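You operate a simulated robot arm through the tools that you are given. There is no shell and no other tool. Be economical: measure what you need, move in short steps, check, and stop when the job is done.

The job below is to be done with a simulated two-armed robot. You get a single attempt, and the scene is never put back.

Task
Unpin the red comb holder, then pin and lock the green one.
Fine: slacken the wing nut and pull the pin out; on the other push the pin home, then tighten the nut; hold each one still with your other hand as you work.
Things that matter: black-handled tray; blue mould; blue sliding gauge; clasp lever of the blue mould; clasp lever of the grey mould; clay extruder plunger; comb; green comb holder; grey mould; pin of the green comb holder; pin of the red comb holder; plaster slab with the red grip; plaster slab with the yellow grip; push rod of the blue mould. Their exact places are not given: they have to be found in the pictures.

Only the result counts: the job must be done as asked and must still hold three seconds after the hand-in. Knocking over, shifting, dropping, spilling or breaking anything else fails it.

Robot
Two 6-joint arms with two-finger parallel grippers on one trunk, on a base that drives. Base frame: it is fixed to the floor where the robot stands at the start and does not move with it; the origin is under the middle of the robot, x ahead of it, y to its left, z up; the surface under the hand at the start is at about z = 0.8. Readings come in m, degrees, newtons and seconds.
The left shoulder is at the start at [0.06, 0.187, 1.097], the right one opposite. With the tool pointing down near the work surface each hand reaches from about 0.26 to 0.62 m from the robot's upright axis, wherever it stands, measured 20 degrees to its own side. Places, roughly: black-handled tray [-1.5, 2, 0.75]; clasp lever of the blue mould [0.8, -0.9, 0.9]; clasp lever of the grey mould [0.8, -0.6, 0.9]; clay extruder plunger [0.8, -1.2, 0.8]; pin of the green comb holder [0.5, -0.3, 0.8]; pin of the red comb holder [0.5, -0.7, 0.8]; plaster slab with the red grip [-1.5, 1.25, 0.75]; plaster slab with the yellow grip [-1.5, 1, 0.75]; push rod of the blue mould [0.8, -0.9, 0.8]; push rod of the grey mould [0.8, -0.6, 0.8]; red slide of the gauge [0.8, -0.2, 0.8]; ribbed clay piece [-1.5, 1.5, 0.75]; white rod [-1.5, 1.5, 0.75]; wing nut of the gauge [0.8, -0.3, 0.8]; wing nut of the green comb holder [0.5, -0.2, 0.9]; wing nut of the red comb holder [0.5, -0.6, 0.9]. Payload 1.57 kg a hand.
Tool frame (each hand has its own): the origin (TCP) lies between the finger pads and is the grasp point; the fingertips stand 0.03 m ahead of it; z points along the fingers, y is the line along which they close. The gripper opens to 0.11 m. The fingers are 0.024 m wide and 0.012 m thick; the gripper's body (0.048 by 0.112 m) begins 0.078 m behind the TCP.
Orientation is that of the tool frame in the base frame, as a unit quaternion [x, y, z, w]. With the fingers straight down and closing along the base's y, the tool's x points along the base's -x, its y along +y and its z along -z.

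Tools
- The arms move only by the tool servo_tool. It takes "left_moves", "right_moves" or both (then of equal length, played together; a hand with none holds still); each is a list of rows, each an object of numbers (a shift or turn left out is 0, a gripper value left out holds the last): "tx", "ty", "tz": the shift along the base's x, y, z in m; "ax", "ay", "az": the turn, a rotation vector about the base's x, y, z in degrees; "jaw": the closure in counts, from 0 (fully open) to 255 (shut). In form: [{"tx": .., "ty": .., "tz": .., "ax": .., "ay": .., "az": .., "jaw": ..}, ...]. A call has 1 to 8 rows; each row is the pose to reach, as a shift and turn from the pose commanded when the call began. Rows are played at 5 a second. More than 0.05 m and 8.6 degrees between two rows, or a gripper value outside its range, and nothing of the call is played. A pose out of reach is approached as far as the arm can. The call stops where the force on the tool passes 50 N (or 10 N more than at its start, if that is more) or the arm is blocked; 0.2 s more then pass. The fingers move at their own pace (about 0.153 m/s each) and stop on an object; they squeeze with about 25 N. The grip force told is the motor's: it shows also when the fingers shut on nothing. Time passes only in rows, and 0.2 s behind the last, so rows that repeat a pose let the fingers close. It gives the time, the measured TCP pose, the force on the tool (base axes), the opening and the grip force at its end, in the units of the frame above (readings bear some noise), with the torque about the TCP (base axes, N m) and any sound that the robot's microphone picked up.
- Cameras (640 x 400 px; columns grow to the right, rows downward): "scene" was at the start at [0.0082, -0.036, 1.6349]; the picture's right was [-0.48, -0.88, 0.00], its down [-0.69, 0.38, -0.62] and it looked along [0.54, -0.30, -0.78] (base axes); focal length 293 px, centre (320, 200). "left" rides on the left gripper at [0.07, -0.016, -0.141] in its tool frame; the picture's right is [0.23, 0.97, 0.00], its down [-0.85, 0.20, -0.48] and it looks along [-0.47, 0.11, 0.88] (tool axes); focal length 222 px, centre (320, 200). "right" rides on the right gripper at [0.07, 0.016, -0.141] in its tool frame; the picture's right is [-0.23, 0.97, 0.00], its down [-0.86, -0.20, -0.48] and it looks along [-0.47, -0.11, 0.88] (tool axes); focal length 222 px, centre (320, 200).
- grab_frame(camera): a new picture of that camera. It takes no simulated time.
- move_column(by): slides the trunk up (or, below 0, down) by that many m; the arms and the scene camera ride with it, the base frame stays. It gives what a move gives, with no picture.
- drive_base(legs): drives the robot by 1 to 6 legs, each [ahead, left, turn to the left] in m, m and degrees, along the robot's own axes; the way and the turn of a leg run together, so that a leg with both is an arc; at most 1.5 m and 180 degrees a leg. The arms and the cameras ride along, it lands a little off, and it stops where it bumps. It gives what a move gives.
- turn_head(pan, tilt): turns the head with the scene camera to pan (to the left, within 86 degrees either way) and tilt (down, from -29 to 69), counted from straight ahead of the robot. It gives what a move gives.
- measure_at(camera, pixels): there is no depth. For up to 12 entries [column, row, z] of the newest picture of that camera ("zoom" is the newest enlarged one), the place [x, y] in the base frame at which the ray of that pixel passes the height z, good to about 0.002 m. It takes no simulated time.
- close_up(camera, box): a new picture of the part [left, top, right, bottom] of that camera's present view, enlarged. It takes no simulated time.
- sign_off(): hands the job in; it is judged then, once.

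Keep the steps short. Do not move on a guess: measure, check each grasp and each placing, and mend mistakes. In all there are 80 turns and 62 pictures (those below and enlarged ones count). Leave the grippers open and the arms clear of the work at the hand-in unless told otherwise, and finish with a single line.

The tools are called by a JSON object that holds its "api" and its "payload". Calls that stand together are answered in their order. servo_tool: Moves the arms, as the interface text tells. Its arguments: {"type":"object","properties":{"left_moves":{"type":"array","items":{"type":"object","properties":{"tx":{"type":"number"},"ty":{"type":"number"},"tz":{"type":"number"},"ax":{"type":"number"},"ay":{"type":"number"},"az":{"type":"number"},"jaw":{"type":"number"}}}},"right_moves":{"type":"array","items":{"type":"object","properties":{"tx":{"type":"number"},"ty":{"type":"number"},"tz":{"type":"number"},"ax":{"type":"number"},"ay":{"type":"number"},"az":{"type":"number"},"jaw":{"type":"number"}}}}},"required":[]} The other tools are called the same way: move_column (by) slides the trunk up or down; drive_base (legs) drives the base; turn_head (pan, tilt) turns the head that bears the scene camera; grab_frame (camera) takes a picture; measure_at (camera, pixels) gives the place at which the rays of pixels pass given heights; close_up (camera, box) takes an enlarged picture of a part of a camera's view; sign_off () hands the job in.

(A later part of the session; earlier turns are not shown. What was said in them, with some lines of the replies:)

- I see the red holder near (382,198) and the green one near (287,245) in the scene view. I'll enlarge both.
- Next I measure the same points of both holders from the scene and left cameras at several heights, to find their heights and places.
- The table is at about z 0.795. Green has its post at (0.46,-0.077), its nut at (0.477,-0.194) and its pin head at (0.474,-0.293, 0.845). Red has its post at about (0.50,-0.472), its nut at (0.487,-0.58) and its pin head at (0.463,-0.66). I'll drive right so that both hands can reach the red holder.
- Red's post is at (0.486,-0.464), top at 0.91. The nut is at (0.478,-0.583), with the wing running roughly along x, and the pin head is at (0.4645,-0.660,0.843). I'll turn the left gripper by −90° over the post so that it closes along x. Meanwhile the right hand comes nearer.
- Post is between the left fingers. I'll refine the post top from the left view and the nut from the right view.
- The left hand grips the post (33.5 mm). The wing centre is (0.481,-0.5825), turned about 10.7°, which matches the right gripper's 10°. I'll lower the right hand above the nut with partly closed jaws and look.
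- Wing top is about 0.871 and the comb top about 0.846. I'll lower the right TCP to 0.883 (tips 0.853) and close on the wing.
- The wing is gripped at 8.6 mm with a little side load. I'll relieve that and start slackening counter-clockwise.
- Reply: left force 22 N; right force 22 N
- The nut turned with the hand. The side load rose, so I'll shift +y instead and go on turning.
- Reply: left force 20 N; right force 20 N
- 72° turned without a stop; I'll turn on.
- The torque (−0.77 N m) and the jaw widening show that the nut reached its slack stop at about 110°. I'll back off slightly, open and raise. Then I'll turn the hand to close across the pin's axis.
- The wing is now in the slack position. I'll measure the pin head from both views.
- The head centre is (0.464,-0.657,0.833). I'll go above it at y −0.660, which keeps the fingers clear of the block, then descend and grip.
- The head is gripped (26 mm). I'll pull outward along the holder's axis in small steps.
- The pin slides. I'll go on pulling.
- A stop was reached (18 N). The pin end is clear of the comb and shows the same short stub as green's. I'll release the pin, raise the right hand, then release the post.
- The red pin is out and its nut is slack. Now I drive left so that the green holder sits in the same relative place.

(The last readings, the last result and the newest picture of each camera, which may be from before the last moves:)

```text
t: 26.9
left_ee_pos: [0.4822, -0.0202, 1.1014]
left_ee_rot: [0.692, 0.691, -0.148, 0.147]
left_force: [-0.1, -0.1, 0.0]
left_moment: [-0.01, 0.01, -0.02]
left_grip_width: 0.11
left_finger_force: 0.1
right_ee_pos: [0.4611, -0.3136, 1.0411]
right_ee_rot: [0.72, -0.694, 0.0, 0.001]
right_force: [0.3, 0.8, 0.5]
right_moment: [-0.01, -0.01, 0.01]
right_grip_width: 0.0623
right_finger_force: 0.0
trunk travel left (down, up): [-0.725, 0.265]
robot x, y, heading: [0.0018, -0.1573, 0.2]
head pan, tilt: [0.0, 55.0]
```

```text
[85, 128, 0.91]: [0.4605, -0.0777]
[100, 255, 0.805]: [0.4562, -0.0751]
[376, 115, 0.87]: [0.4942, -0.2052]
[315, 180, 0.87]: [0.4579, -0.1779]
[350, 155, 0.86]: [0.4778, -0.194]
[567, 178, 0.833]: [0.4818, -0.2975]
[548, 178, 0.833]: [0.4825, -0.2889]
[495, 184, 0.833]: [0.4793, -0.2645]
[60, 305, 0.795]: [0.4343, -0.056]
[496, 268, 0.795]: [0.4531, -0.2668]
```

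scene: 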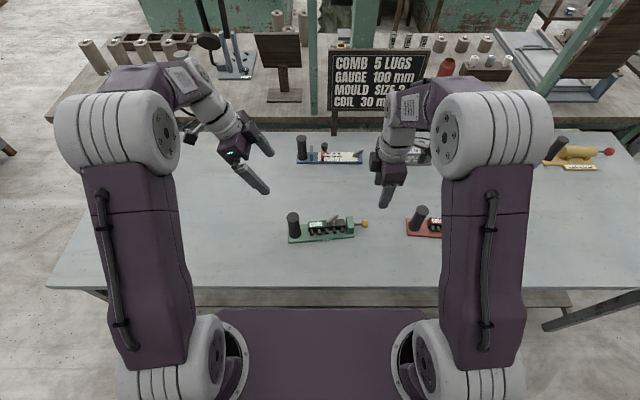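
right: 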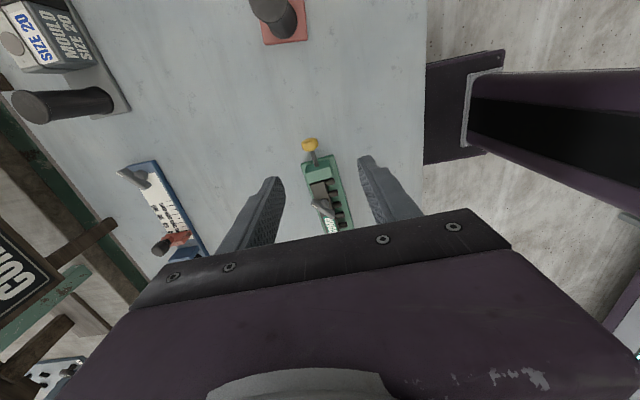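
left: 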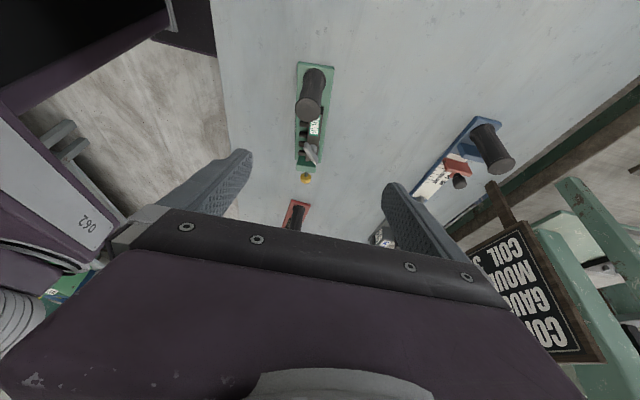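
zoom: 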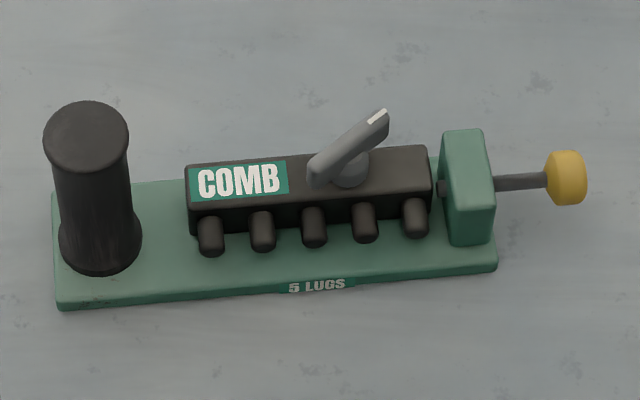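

The green post is at (0.460,-0.0775) and its pin head at (0.4815,-0.297,0.833), with the push direction about (−0.095, +0.995). The left hand takes the post first.

{"api": "servo_tool", "payload": {"left_moves": [{"tx": -0.011, "ty": -0.004, "tz": -0.045}, {"tx": -0.022, "ty": -0.0083, "tz": -0.09}, {"tx": -0.022, "ty": -0.02, "tz": -0.13}, {"tx": -0.022, "ty": -0.038, "tz": -0.175}, {"tx": -0.022, "ty": -0.0573, "tz": -0.22}, {"tx": -0.022, "ty": -0.0573, "tz": -0.22, "jaw": 255}, {"tx": -0.022, "ty": -0.0573, "tz": -0.22, "jaw": 255}, {"tx": -0.022, "ty": -0.0573, "tz": -0.22, "jaw": 255}]}}

{"api": "close_up", "payload": {"camera": "scene", "box": [280, 197, 376, 257]}}

{"api": "measure_at", "payload": {"camera": "zoom", "pixels": [[567, 178, 0.833], [496, 184, 0.833]]}}

```text
t: 28.7
left_ee_pos: [0.4619, -0.0754, 0.8793]
left_ee_rot: [0.691, 0.692, -0.148, 0.146]
left_force: [0.4, 0.5, 0.1]
left_moment: [0.39, 0.03, -0.01]
left_grip_width: 0.0334
left_finger_force: 25.0
right_ee_pos: [0.4612, -0.3144, 1.0409]
right_ee_rot: [0.721, -0.693, 0.0, 0.0]
right_force: [-0.8, -0.8, 0.2]
right_moment: [0.0, -0.03, -0.01]
right_grip_width: 0.0625
right_finger_force: 0.0
trunk travel left (down, up): [-0.725, 0.265]
robot x, y, heading: [-0.0011, -0.1565, -0.2]
head pan, tilt: [0.0, 55.0]
```

```text
6.67 times, centred on (328, 227) of scene
```

zoom: 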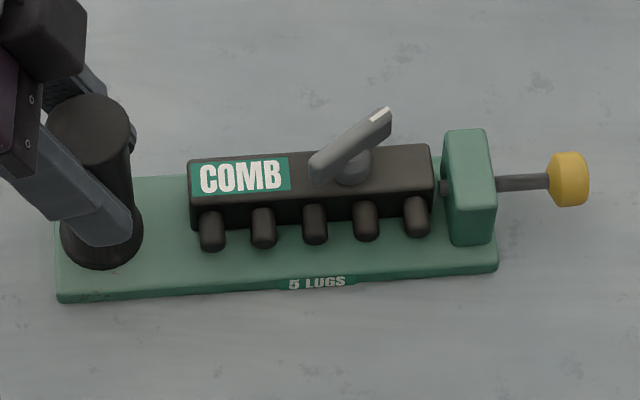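

```text
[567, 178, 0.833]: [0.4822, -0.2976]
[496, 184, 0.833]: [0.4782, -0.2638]
```

{"api": "servo_tool", "payload": {"right_moves": [{"tx": 0.0205, "ty": 0.0135, "tz": -0.04, "az": 4}, {"tx": 0.0205, "ty": 0.0135, "tz": -0.085, "az": 4}, {"tx": 0.0205, "ty": 0.0135, "tz": -0.13, "az": 4}, {"tx": 0.0205, "ty": 0.0135, "tz": -0.17, "az": 4}]}}

{"api": "close_up", "payload": {"camera": "right", "box": [200, 60, 440, 210]}}

{"api": "measure_at", "payload": {"camera": "zoom", "pixels": [[317, 310, 0.84], [317, 310, 0.83], [225, 330, 0.84], [430, 280, 0.84]]}}

```text
t: 29.7
left_ee_pos: [0.4628, -0.0758, 0.8793]
left_ee_rot: [0.691, 0.693, -0.148, 0.146]
left_force: [-1.4, -0.1, 0.0]
left_moment: [0.41, 0.03, 0.03]
left_grip_width: 0.0333
left_finger_force: 24.7
right_ee_pos: [0.4808, -0.3018, 0.8704]
right_ee_rot: [0.744, -0.669, 0.0, 0.0]
right_force: [0.4, -0.4, 0.3]
right_moment: [-0.01, 0.0, -0.02]
right_grip_width: 0.0625
right_finger_force: 0.1
trunk travel left (down, up): [-0.725, 0.265]
robot x, y, heading: [-0.0016, -0.1544, -0.1]
head pan, tilt: [0.0, 55.0]
```

```text
2.67 times, centred on (320, 135) of right
```

zoom: 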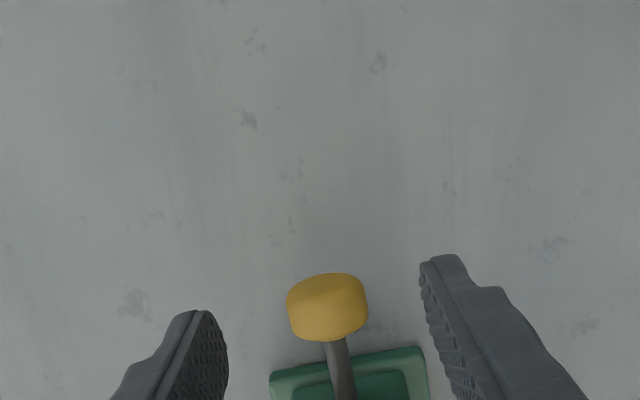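

```text
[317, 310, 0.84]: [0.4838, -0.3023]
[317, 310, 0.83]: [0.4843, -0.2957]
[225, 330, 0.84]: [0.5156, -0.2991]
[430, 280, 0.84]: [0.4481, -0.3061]
```

Head sits between the fingers and the hand is aligned with the pin. I'll lower and grip.

{"api": "servo_tool", "payload": {"right_moves": [{"tz": -0.015}, {"tz": -0.029}, {"tz": -0.029, "jaw": 255}, {"tz": -0.029, "jaw": 255}, {"tz": -0.029, "jaw": 255}]}}

```text
t: 30.9
left_ee_pos: [0.4628, -0.0748, 0.8798]
left_ee_rot: [0.691, 0.692, -0.147, 0.147]
left_force: [0.9, 0.7, 0.6]
left_moment: [0.04, -0.06, 0.63]
left_grip_width: 0.0333
left_finger_force: 25.2
right_ee_pos: [0.4809, -0.3004, 0.8419]
right_ee_rot: [0.744, -0.668, -0.001, 0.0]
right_force: [-2.0, -0.6, 0.4]
right_moment: [-0.16, 0.01, -0.19]
right_grip_width: 0.0247
right_finger_force: 24.7
trunk travel left (down, up): [-0.725, 0.265]
robot x, y, heading: [0.0008, -0.1533, 0.2]
head pan, tilt: [0.0, 55.0]
```

Gripped. I'll push in by 16 mm along the axis.

{"api": "servo_tool", "payload": {"right_moves": [{"tx": -0.0004, "ty": 0.004}, {"tx": -0.0008, "ty": 0.008}, {"tx": -0.0011, "ty": 0.012}, {"tx": -0.0015, "ty": 0.016}]}}

{"api": "close_up", "payload": {"camera": "scene", "box": [280, 197, 376, 257]}}

```text
t: 31.9
left_ee_pos: [0.4628, -0.075, 0.8794]
left_ee_rot: [0.691, 0.692, -0.147, 0.146]
left_force: [0.7, 2.4, 0.7]
left_moment: [-0.43, 0.11, 0.34]
left_grip_width: 0.0334
left_finger_force: 25.0
right_ee_pos: [0.4802, -0.2836, 0.8423]
right_ee_rot: [0.743, -0.669, 0.0, 0.0]
right_force: [-1.0, -2.1, -2.1]
right_moment: [-0.34, -0.2, -0.11]
right_grip_width: 0.0248
right_finger_force: 25.1
trunk travel left (down, up): [-0.725, 0.265]
robot x, y, heading: [-0.0025, -0.1582, 0.1]
head pan, tilt: [0.0, 55.0]
```

```text
6.67 times, centred on (328, 227) of scene
```

zoom: 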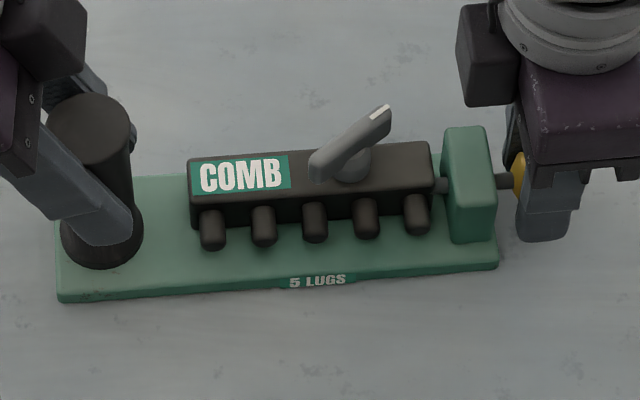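

The pin now bridges into the comb, with about 9 mm of gap left. I push on gently until the force rises.

{"api": "servo_tool", "payload": {"right_moves": [{"tx": -0.0002, "ty": 0.002}, {"tx": -0.0004, "ty": 0.004}, {"tx": -0.0006, "ty": 0.006}, {"tx": -0.0007, "ty": 0.0075}]}}

{"api": "close_up", "payload": {"camera": "scene", "box": [280, 197, 376, 257]}}

```text
t: 32.9
left_ee_pos: [0.4633, -0.0754, 0.879]
left_ee_rot: [0.691, 0.692, -0.148, 0.146]
left_force: [-2.6, 14.9, 2.3]
left_moment: [-0.42, 0.05, 0.09]
left_grip_width: 0.0337
left_finger_force: 24.7
right_ee_pos: [0.4798, -0.2776, 0.8425]
right_ee_rot: [0.743, -0.669, 0.0, 0.0]
right_force: [2.4, -15.4, -2.7]
right_moment: [0.01, 0.02, -0.31]
right_grip_width: 0.0246
right_finger_force: 25.1
trunk travel left (down, up): [-0.725, 0.265]
robot x, y, heading: [-0.0006, -0.1561, 0.1]
head pan, tilt: [0.0, 55.0]
```

```text
6.67 times, centred on (328, 227) of scene
```

zoom: 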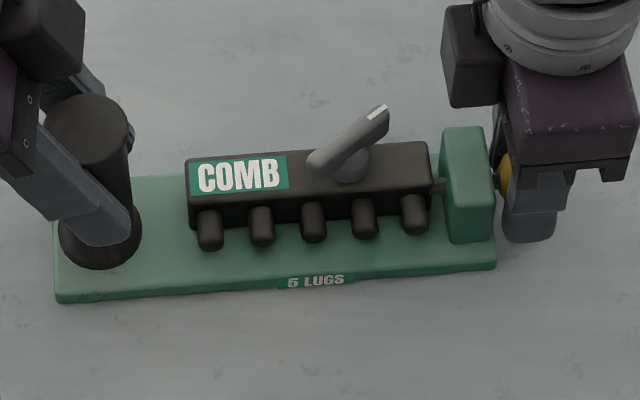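

Force rose to 15 N, so either the pin is home or the fingers touch the block. I'll open, raise and look.

{"api": "servo_tool", "payload": {"right_moves": [{"jaw": 110}, {"jaw": 110}, {"ty": -0.01, "tz": 0.04}, {"ty": -0.02, "tz": 0.08}, {"ty": -0.025, "tz": 0.1}]}}

{"api": "close_up", "payload": {"camera": "scene", "box": [280, 197, 376, 257]}}

{"api": "measure_at", "payload": {"camera": "zoom", "pixels": [[507, 180, 0.833], [530, 178, 0.833], [518, 178, 0.833]]}}

```text
t: 34.1
left_ee_pos: [0.4618, -0.0752, 0.8789]
left_ee_rot: [0.692, 0.692, -0.148, 0.146]
left_force: [-0.7, 0.0, -0.7]
left_moment: [0.4, 0.05, 0.0]
left_grip_width: 0.0331
left_finger_force: 24.8
right_ee_pos: [0.4791, -0.3019, 0.9431]
right_ee_rot: [0.743, -0.669, 0.001, 0.0]
right_force: [0.3, 0.6, -0.7]
right_moment: [0.02, 0.02, 0.04]
right_grip_width: 0.0627
right_finger_force: 0.0
trunk travel left (down, up): [-0.725, 0.265]
robot x, y, heading: [0.0011, -0.1592, -0.0]
head pan, tilt: [0.0, 55.0]
```

```text
6.67 times, centred on (328, 227) of scene
```

zoom: 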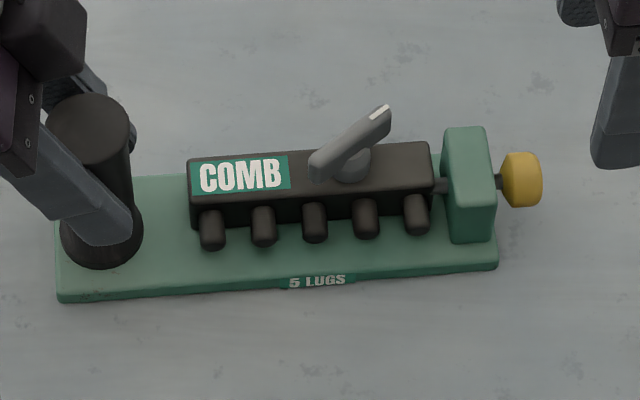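

```text
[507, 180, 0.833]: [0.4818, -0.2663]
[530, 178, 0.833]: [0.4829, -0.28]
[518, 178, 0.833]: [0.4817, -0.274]
```

The gap is now about 3 mm, even tighter than red's was at home. To be sure, I'll push the head's outer face with closed fingers.

{"api": "servo_tool", "payload": {"right_moves": [{"tx": 0.003, "ty": -0.003, "tz": -0.03, "jaw": 255}, {"tx": 0.003, "ty": -0.003, "tz": -0.06, "jaw": 255}, {"tx": 0.003, "ty": -0.003, "tz": -0.1, "jaw": 255}, {"tx": 0.003, "ty": 0.002, "tz": -0.1}, {"tx": 0.0025, "ty": 0.006, "tz": -0.1}, {"tx": 0.002, "ty": 0.01, "tz": -0.1}, {"tx": 0.002, "ty": 0.014, "tz": -0.1}]}}

{"api": "close_up", "payload": {"camera": "scene", "box": [280, 197, 376, 257]}}

```text
t: 35.7
left_ee_pos: [0.4612, -0.0747, 0.8794]
left_ee_rot: [0.691, 0.692, -0.148, 0.147]
left_force: [-1.0, 23.9, 3.3]
left_moment: [-0.07, 0.06, 0.18]
left_grip_width: 0.0331
left_finger_force: 24.6
right_ee_pos: [0.481, -0.2891, 0.843]
right_ee_rot: [0.744, -0.668, 0.0, 0.001]
right_force: [0.5, -24.7, -5.1]
right_moment: [-0.22, -0.16, 0.02]
right_grip_width: 0.0
right_finger_force: 21.0
trunk travel left (down, up): [-0.725, 0.265]
robot x, y, heading: [-0.0035, -0.1528, -0.0]
head pan, tilt: [0.0, 55.0]
```

```text
6.67 times, centred on (328, 227) of scene
```

zoom: 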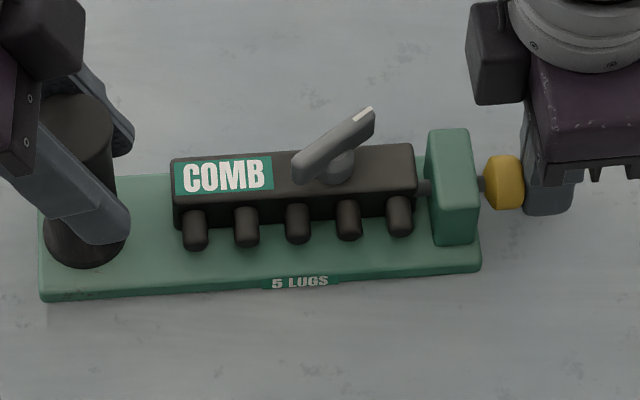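

The gap did not change (about 7 px) while the holder itself slid a few mm, so the pin is home. I'll back off, raise, and look at the nut from above.

{"api": "servo_tool", "payload": {"right_moves": [{"ty": -0.012}, {"ty": -0.015, "tz": 0.04}, {"ty": -0.015, "tz": 0.08, "jaw": 140}, {"ty": 0.02, "tz": 0.11, "jaw": 140}, {"ty": 0.06, "tz": 0.11, "jaw": 140}]}}

{"api": "close_up", "payload": {"camera": "right", "box": [200, 90, 440, 240]}}

{"api": "close_up", "payload": {"camera": "scene", "box": [280, 197, 376, 257]}}

```text
t: 36.9
left_ee_pos: [0.4612, -0.0746, 0.8793]
left_ee_rot: [0.692, 0.691, -0.149, 0.146]
left_force: [-0.7, 0.9, 0.5]
left_moment: [-0.27, -0.09, -0.12]
left_grip_width: 0.0333
left_finger_force: 25.1
right_ee_pos: [0.482, -0.2261, 0.9527]
right_ee_rot: [0.743, -0.669, 0.001, 0.0]
right_force: [-0.5, 0.3, 0.3]
right_moment: [0.02, 0.0, -0.01]
right_grip_width: 0.0495
right_finger_force: 0.0
trunk travel left (down, up): [-0.725, 0.265]
robot x, y, heading: [0.0019, -0.1563, 0.0]
head pan, tilt: [0.0, 55.0]
```

```text
2.67 times, centred on (320, 165) of right
```

zoom: 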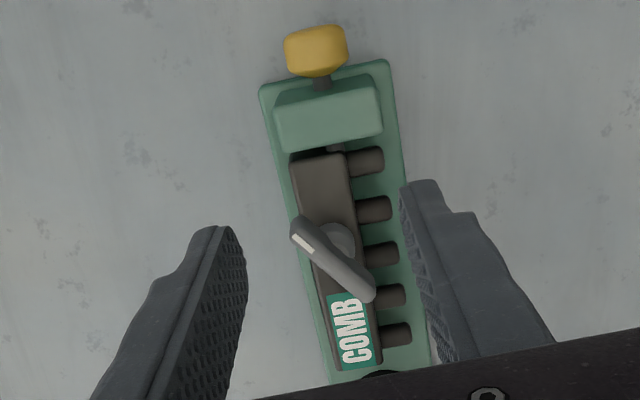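

```text
6.67 times, centred on (328, 227) of scene
```

zoom: 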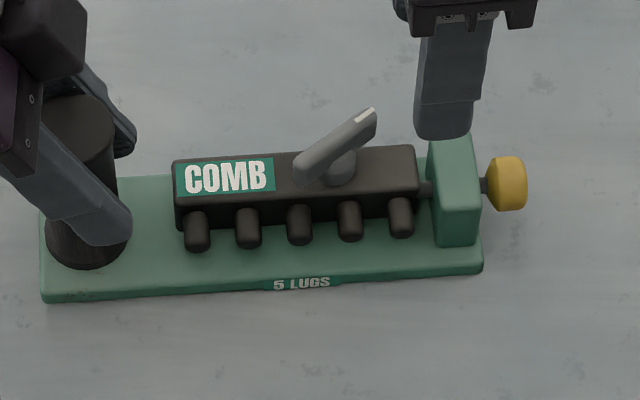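

{"api": "measure_at", "payload": {"camera": "zoom", "pixels": [[366, 114, 0.872], [303, 178, 0.872], [335, 147, 0.872], [340, 170, 0.855]]}}

{"api": "close_up", "payload": {"camera": "right", "box": [260, 150, 380, 225]}}

{"api": "measure_at", "payload": {"camera": "zoom", "pixels": [[72, 140, 0.872], [215, 285, 0.872], [140, 215, 0.872]]}}

```text
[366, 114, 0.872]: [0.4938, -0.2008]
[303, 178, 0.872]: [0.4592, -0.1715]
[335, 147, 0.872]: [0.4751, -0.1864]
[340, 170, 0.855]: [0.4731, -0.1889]
```

```text
5.33 times, centred on (320, 188) of right
```

zoom: 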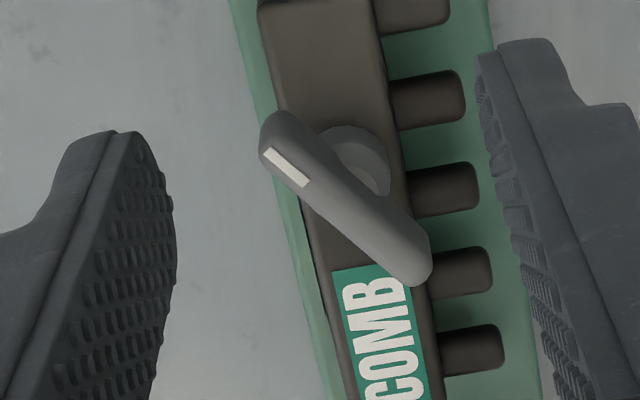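

```text
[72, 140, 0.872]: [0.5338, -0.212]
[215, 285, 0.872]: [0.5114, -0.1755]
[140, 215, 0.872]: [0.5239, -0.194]
```

{"api": "measure_at", "payload": {"camera": "zoom", "pixels": [[278, 130, 0.872], [416, 270, 0.872], [347, 200, 0.872], [360, 160, 0.852]]}}

```text
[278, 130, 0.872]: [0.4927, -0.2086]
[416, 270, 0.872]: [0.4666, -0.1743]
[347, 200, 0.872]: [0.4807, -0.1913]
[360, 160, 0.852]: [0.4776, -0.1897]
```

The wing centre is about (0.476,-0.188), angled about −47°, the mirror of red's slack position. I'll turn the hand +37° over it and look.

{"api": "servo_tool", "payload": {"right_moves": [{"tx": -0.001, "ty": 0.008, "az": 7.4}, {"tx": -0.002, "ty": 0.016, "az": 14.8}, {"tx": -0.004, "ty": 0.024, "az": 22.2}, {"tx": -0.005, "ty": 0.032, "az": 29.6}, {"tx": -0.006, "ty": 0.038, "az": 37}, {"tx": -0.006, "ty": 0.038, "tz": -0.038, "az": 37}]}}

{"api": "close_up", "payload": {"camera": "right", "box": [200, 90, 440, 240]}}

```text
t: 38.3
left_ee_pos: [0.462, -0.0749, 0.8791]
left_ee_rot: [0.692, 0.691, -0.148, 0.146]
left_force: [0.2, -0.1, -0.7]
left_moment: [-0.31, -0.07, -0.08]
left_grip_width: 0.0332
left_finger_force: 25.1
right_ee_pos: [0.4773, -0.1879, 0.9152]
right_ee_rot: [0.918, -0.397, 0.0, 0.001]
right_force: [-0.3, -0.2, -0.1]
right_moment: [-0.04, -0.01, 0.0]
right_grip_width: 0.0495
right_finger_force: 0.1
trunk travel left (down, up): [-0.725, 0.265]
robot x, y, heading: [-0.0018, -0.1575, 0.0]
head pan, tilt: [0.0, 55.0]
```

```text
2.67 times, centred on (320, 165) of right
```

zoom: 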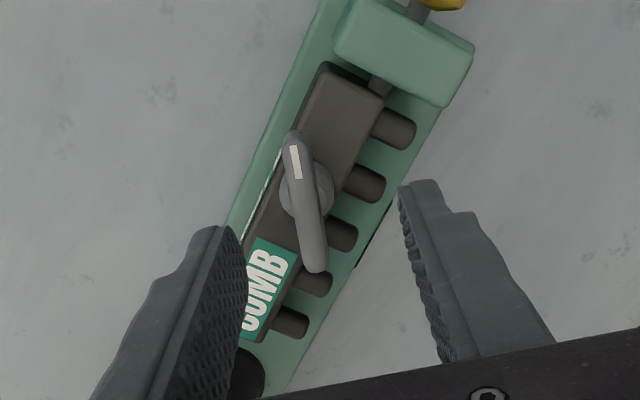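

{"api": "measure_at", "payload": {"camera": "zoom", "pixels": [[292, 138, 0.872], [315, 264, 0.872], [304, 201, 0.872], [307, 185, 0.855]]}}

```text
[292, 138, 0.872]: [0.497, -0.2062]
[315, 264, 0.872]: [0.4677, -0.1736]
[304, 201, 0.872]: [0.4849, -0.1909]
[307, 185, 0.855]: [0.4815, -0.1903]
```

Aligned; centre refined to (0.480,-0.188). I'll lower and grip the wing.

{"api": "servo_tool", "payload": {"right_moves": [{"tx": 0.003, "tz": -0.015}, {"tx": 0.003, "tz": -0.0315}, {"tx": 0.003, "tz": -0.0315, "jaw": 255}, {"tx": 0.003, "tz": -0.0315, "jaw": 255}, {"tx": 0.003, "tz": -0.0315, "jaw": 255}]}}

{"api": "close_up", "payload": {"camera": "right", "box": [200, 90, 440, 240]}}

```text
t: 39.5
left_ee_pos: [0.4613, -0.0756, 0.8788]
left_ee_rot: [0.692, 0.691, -0.149, 0.146]
left_force: [-4.4, -5.8, -1.2]
left_moment: [0.0, -0.12, -0.02]
left_grip_width: 0.0332
left_finger_force: 25.5
right_ee_pos: [0.478, -0.1884, 0.8823]
right_ee_rot: [0.917, -0.399, 0.0, 0.0]
right_force: [5.1, 6.6, -0.4]
right_moment: [-0.11, 0.05, -0.65]
right_grip_width: 0.01
right_finger_force: 25.2
trunk travel left (down, up): [-0.725, 0.265]
robot x, y, heading: [0.005, -0.1565, -0.3]
head pan, tilt: [0.0, 55.0]
```

```text
2.67 times, centred on (320, 165) of right
```

zoom: 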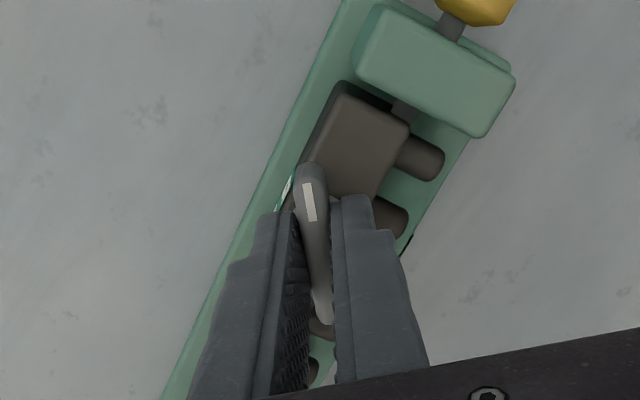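

Gripped. I'll tighten clockwise.

{"api": "servo_tool", "payload": {"right_moves": [{"az": -7}, {"az": -14}, {"az": -21}, {"az": -28}, {"az": -35}, {"az": -42}, {"az": -49}, {"az": -56}]}}

{"api": "close_up", "payload": {"camera": "right", "box": [200, 90, 440, 240]}}

```text
t: 41.3
left_ee_pos: [0.4618, -0.0765, 0.8798]
left_ee_rot: [0.692, 0.691, -0.148, 0.146]
left_force: [5.1, -14.7, -4.6]
left_moment: [0.32, -0.17, 0.31]
left_grip_width: 0.0334
left_finger_force: 25.1
right_ee_pos: [0.4786, -0.1905, 0.8828]
right_ee_rot: [-0.622, 0.783, 0.0, 0.0]
right_force: [-6.4, 13.7, 1.3]
right_moment: [-0.07, 0.27, 0.07]
right_grip_width: 0.0088
right_finger_force: 24.7
trunk travel left (down, up): [-0.725, 0.265]
robot x, y, heading: [0.0033, -0.1606, 0.0]
head pan, tilt: [0.0, 55.0]
```

```text
2.67 times, centred on (320, 165) of right
```

zoom: 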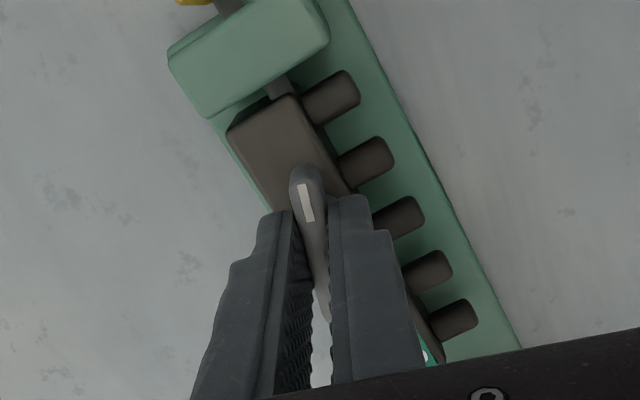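

{"api": "servo_tool", "payload": {"right_moves": [{"az": -7}, {"az": -14}, {"az": -21}, {"az": -28}, {"az": -35}, {"az": -42}, {"az": -48}]}}

{"api": "close_up", "payload": {"camera": "right", "box": [200, 90, 440, 240]}}

```text
t: 42.9
left_ee_pos: [0.4621, -0.0751, 0.8794]
left_ee_rot: [0.692, 0.691, -0.149, 0.147]
left_force: [5.1, -20.9, -1.3]
left_moment: [-0.2, -0.51, 0.17]
left_grip_width: 0.0335
left_finger_force: 24.5
right_ee_pos: [0.4795, -0.1893, 0.8828]
right_ee_rot: [-0.249, 0.969, 0.0, 0.0]
right_force: [-6.0, 20.2, -0.3]
right_moment: [0.19, 0.49, 0.1]
right_grip_width: 0.0087
right_finger_force: 24.5
trunk travel left (down, up): [-0.725, 0.265]
robot x, y, heading: [-0.0027, -0.1576, 0.4]
head pan, tilt: [0.0, 55.0]
```

```text
2.67 times, centred on (320, 165) of right
```

zoom: 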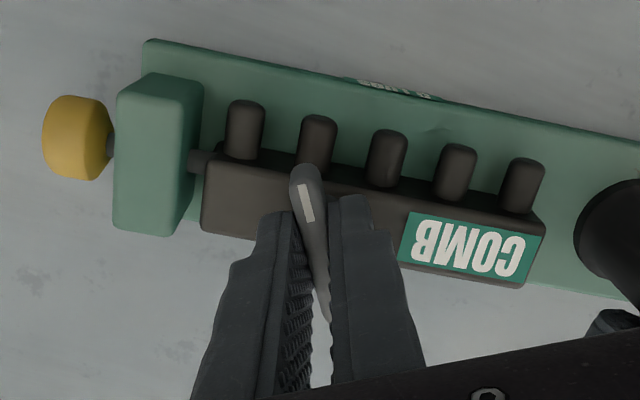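

No stop torque yet (hand at 29°). I'll turn further till it seats.

{"api": "servo_tool", "payload": {"right_moves": [{"az": -5}, {"az": -10}, {"az": -15}, {"az": -20}, {"az": -25}]}}

{"api": "close_up", "payload": {"camera": "right", "box": [200, 90, 440, 240]}}

```text
t: 44.1
left_ee_pos: [0.4638, -0.0746, 0.8789]
left_ee_rot: [0.691, 0.692, -0.147, 0.146]
left_force: [11.5, -19.1, -6.7]
left_moment: [0.25, -0.17, 0.12]
left_grip_width: 0.0336
left_finger_force: 25.2
right_ee_pos: [0.4788, -0.19, 0.8831]
right_ee_rot: [-0.035, 0.999, 0.0, -0.001]
right_force: [-11.7, 21.1, 2.3]
right_moment: [0.41, 0.18, 0.82]
right_grip_width: 0.0154
right_finger_force: 25.0
trunk travel left (down, up): [-0.725, 0.265]
robot x, y, heading: [-0.0003, -0.1567, 0.2]
head pan, tilt: [0.0, 55.0]
```

```text
2.67 times, centred on (320, 165) of right
```

zoom: 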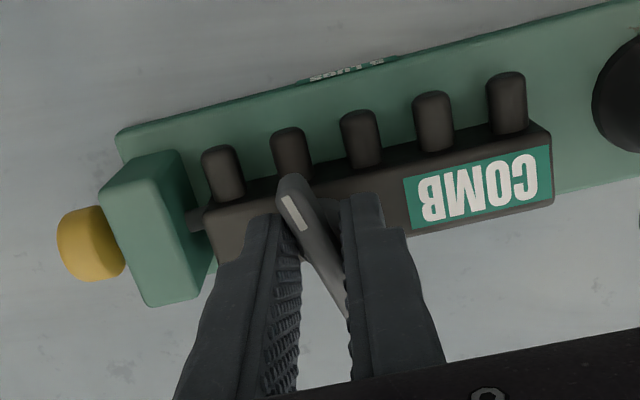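

Torque is 0.82 N m and the jaws are prised to 15 mm: the nut is tight. I'll open without turning back, raise the right hand, then release the post.

{"api": "servo_tool", "payload": {"right_moves": [{"jaw": 120}, {"jaw": 120}, {"jaw": 120}, {"tz": 0.04}, {"tz": 0.08}, {"ty": -0.03, "tz": 0.12}, {"ty": -0.06, "tz": 0.16}, {"ty": -0.1, "tz": 0.19}]}}

{"api": "servo_tool", "payload": {"left_moves": [{"jaw": 0}, {"jaw": 0}, {"jaw": 0}, {"ty": 0.02, "tz": 0.045}, {"ty": 0.04, "tz": 0.09}, {"ty": 0.06, "tz": 0.135}, {"ty": 0.06, "tz": 0.18}, {"ty": 0.06, "tz": 0.22}]}}

{"api": "close_up", "payload": {"camera": "scene", "box": [280, 197, 376, 257]}}

{"api": "grab_frame", "payload": {"camera": "scene"}}

```text
t: 45.9
left_ee_pos: [0.4625, -0.077, 0.8796]
left_ee_rot: [0.692, 0.692, -0.147, 0.147]
left_force: [0.7, -0.9, -3.2]
left_moment: [0.07, 0.02, -0.03]
left_grip_width: 0.0334
left_finger_force: 24.6
right_ee_pos: [0.4777, -0.2896, 1.0741]
right_ee_rot: [-0.035, 0.999, 0.001, -0.001]
right_force: [0.3, 0.0, -0.2]
right_moment: [0.01, 0.02, 0.0]
right_grip_width: 0.0582
right_finger_force: 0.1
trunk travel left (down, up): [-0.725, 0.265]
robot x, y, heading: [-0.0018, -0.1597, 0.0]
head pan, tilt: [0.0, 55.0]
```

```text
t: 47.7
left_ee_pos: [0.4607, -0.0163, 1.1001]
left_ee_rot: [0.691, 0.693, -0.147, 0.147]
left_force: [-0.2, 0.4, -0.1]
left_moment: [0.0, -0.01, 0.02]
left_grip_width: 0.1099
left_finger_force: 0.1
right_ee_pos: [0.4785, -0.2885, 1.0723]
right_ee_rot: [-0.036, 0.999, 0.001, 0.0]
right_force: [0.2, -0.2, -0.7]
right_moment: [0.01, 0.0, 0.01]
right_grip_width: 0.0581
right_finger_force: 0.0
trunk travel left (down, up): [-0.725, 0.265]
robot x, y, heading: [0.0021, -0.1549, -0.0]
head pan, tilt: [0.0, 55.0]
```

```text
6.67 times, centred on (328, 227) of scene
```

zoom: 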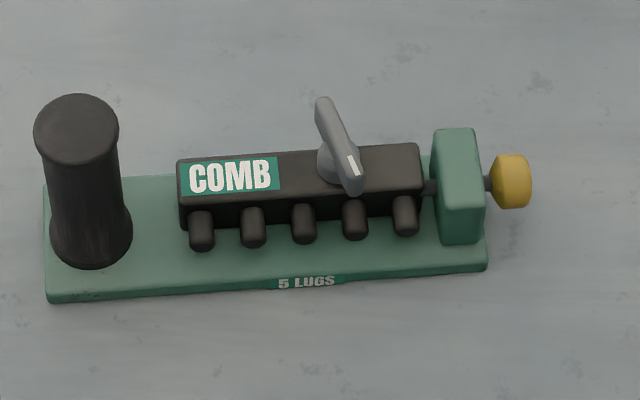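

```text
14 pictures are left
```

scene: 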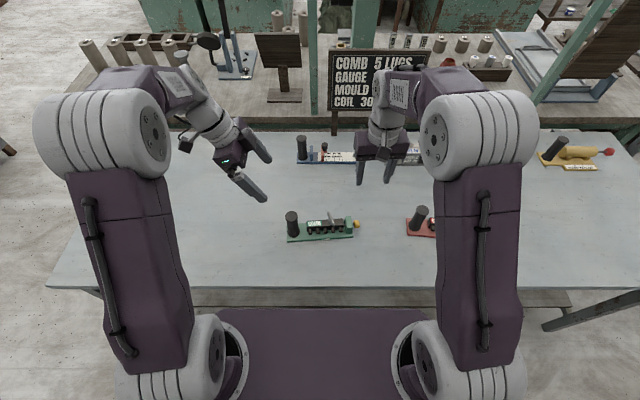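

Green's wing now stands across the holder, as red's did when locked, and its pin is home. Nothing else has moved. I'll open the right gripper fully and check red once more.

{"api": "servo_tool", "payload": {"right_moves": [{"jaw": 0, "tz": 0.03}, {"jaw": 0, "tz": 0.06}]}}

{"api": "grab_frame", "payload": {"camera": "right"}}

```text
t: 48.3
left_ee_pos: [0.4611, -0.0146, 1.0989]
left_ee_rot: [0.692, 0.691, -0.148, 0.145]
left_force: [0.7, 0.2, 0.1]
left_moment: [0.02, -0.01, -0.01]
left_grip_width: 0.1099
left_finger_force: 0.0
right_ee_pos: [0.4783, -0.2891, 1.1345]
right_ee_rot: [-0.036, 0.999, 0.0, 0.0]
right_force: [1.0, -0.1, -0.2]
right_moment: [0.0, -0.01, 0.02]
right_grip_width: 0.1099
right_finger_force: 0.0
trunk travel left (down, up): [-0.725, 0.265]
robot x, y, heading: [0.0004, -0.159, 0.0]
head pan, tilt: [0.0, 55.0]
```

```text
13 pictures are left
```

right: 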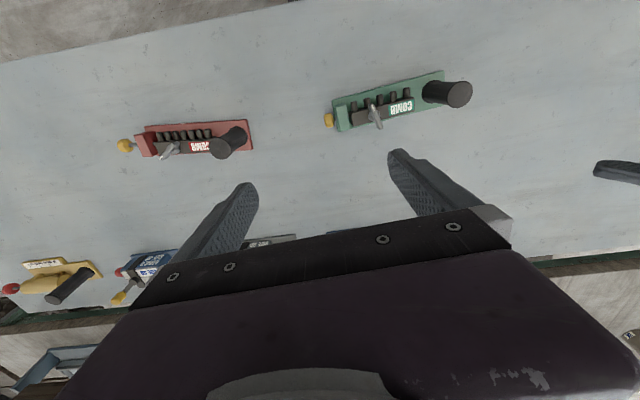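

Red's pin is out with its nut slack, and green's pin is in with its nut tight. The arms are clear and the grippers open, so I'm handing in.

{"api": "sign_off", "payload": {}}

```text
The job is handed in.
```

The red comb holder is unpinned with its nut slack; the green one is pinned home with its nut tight, and the job is handed in.
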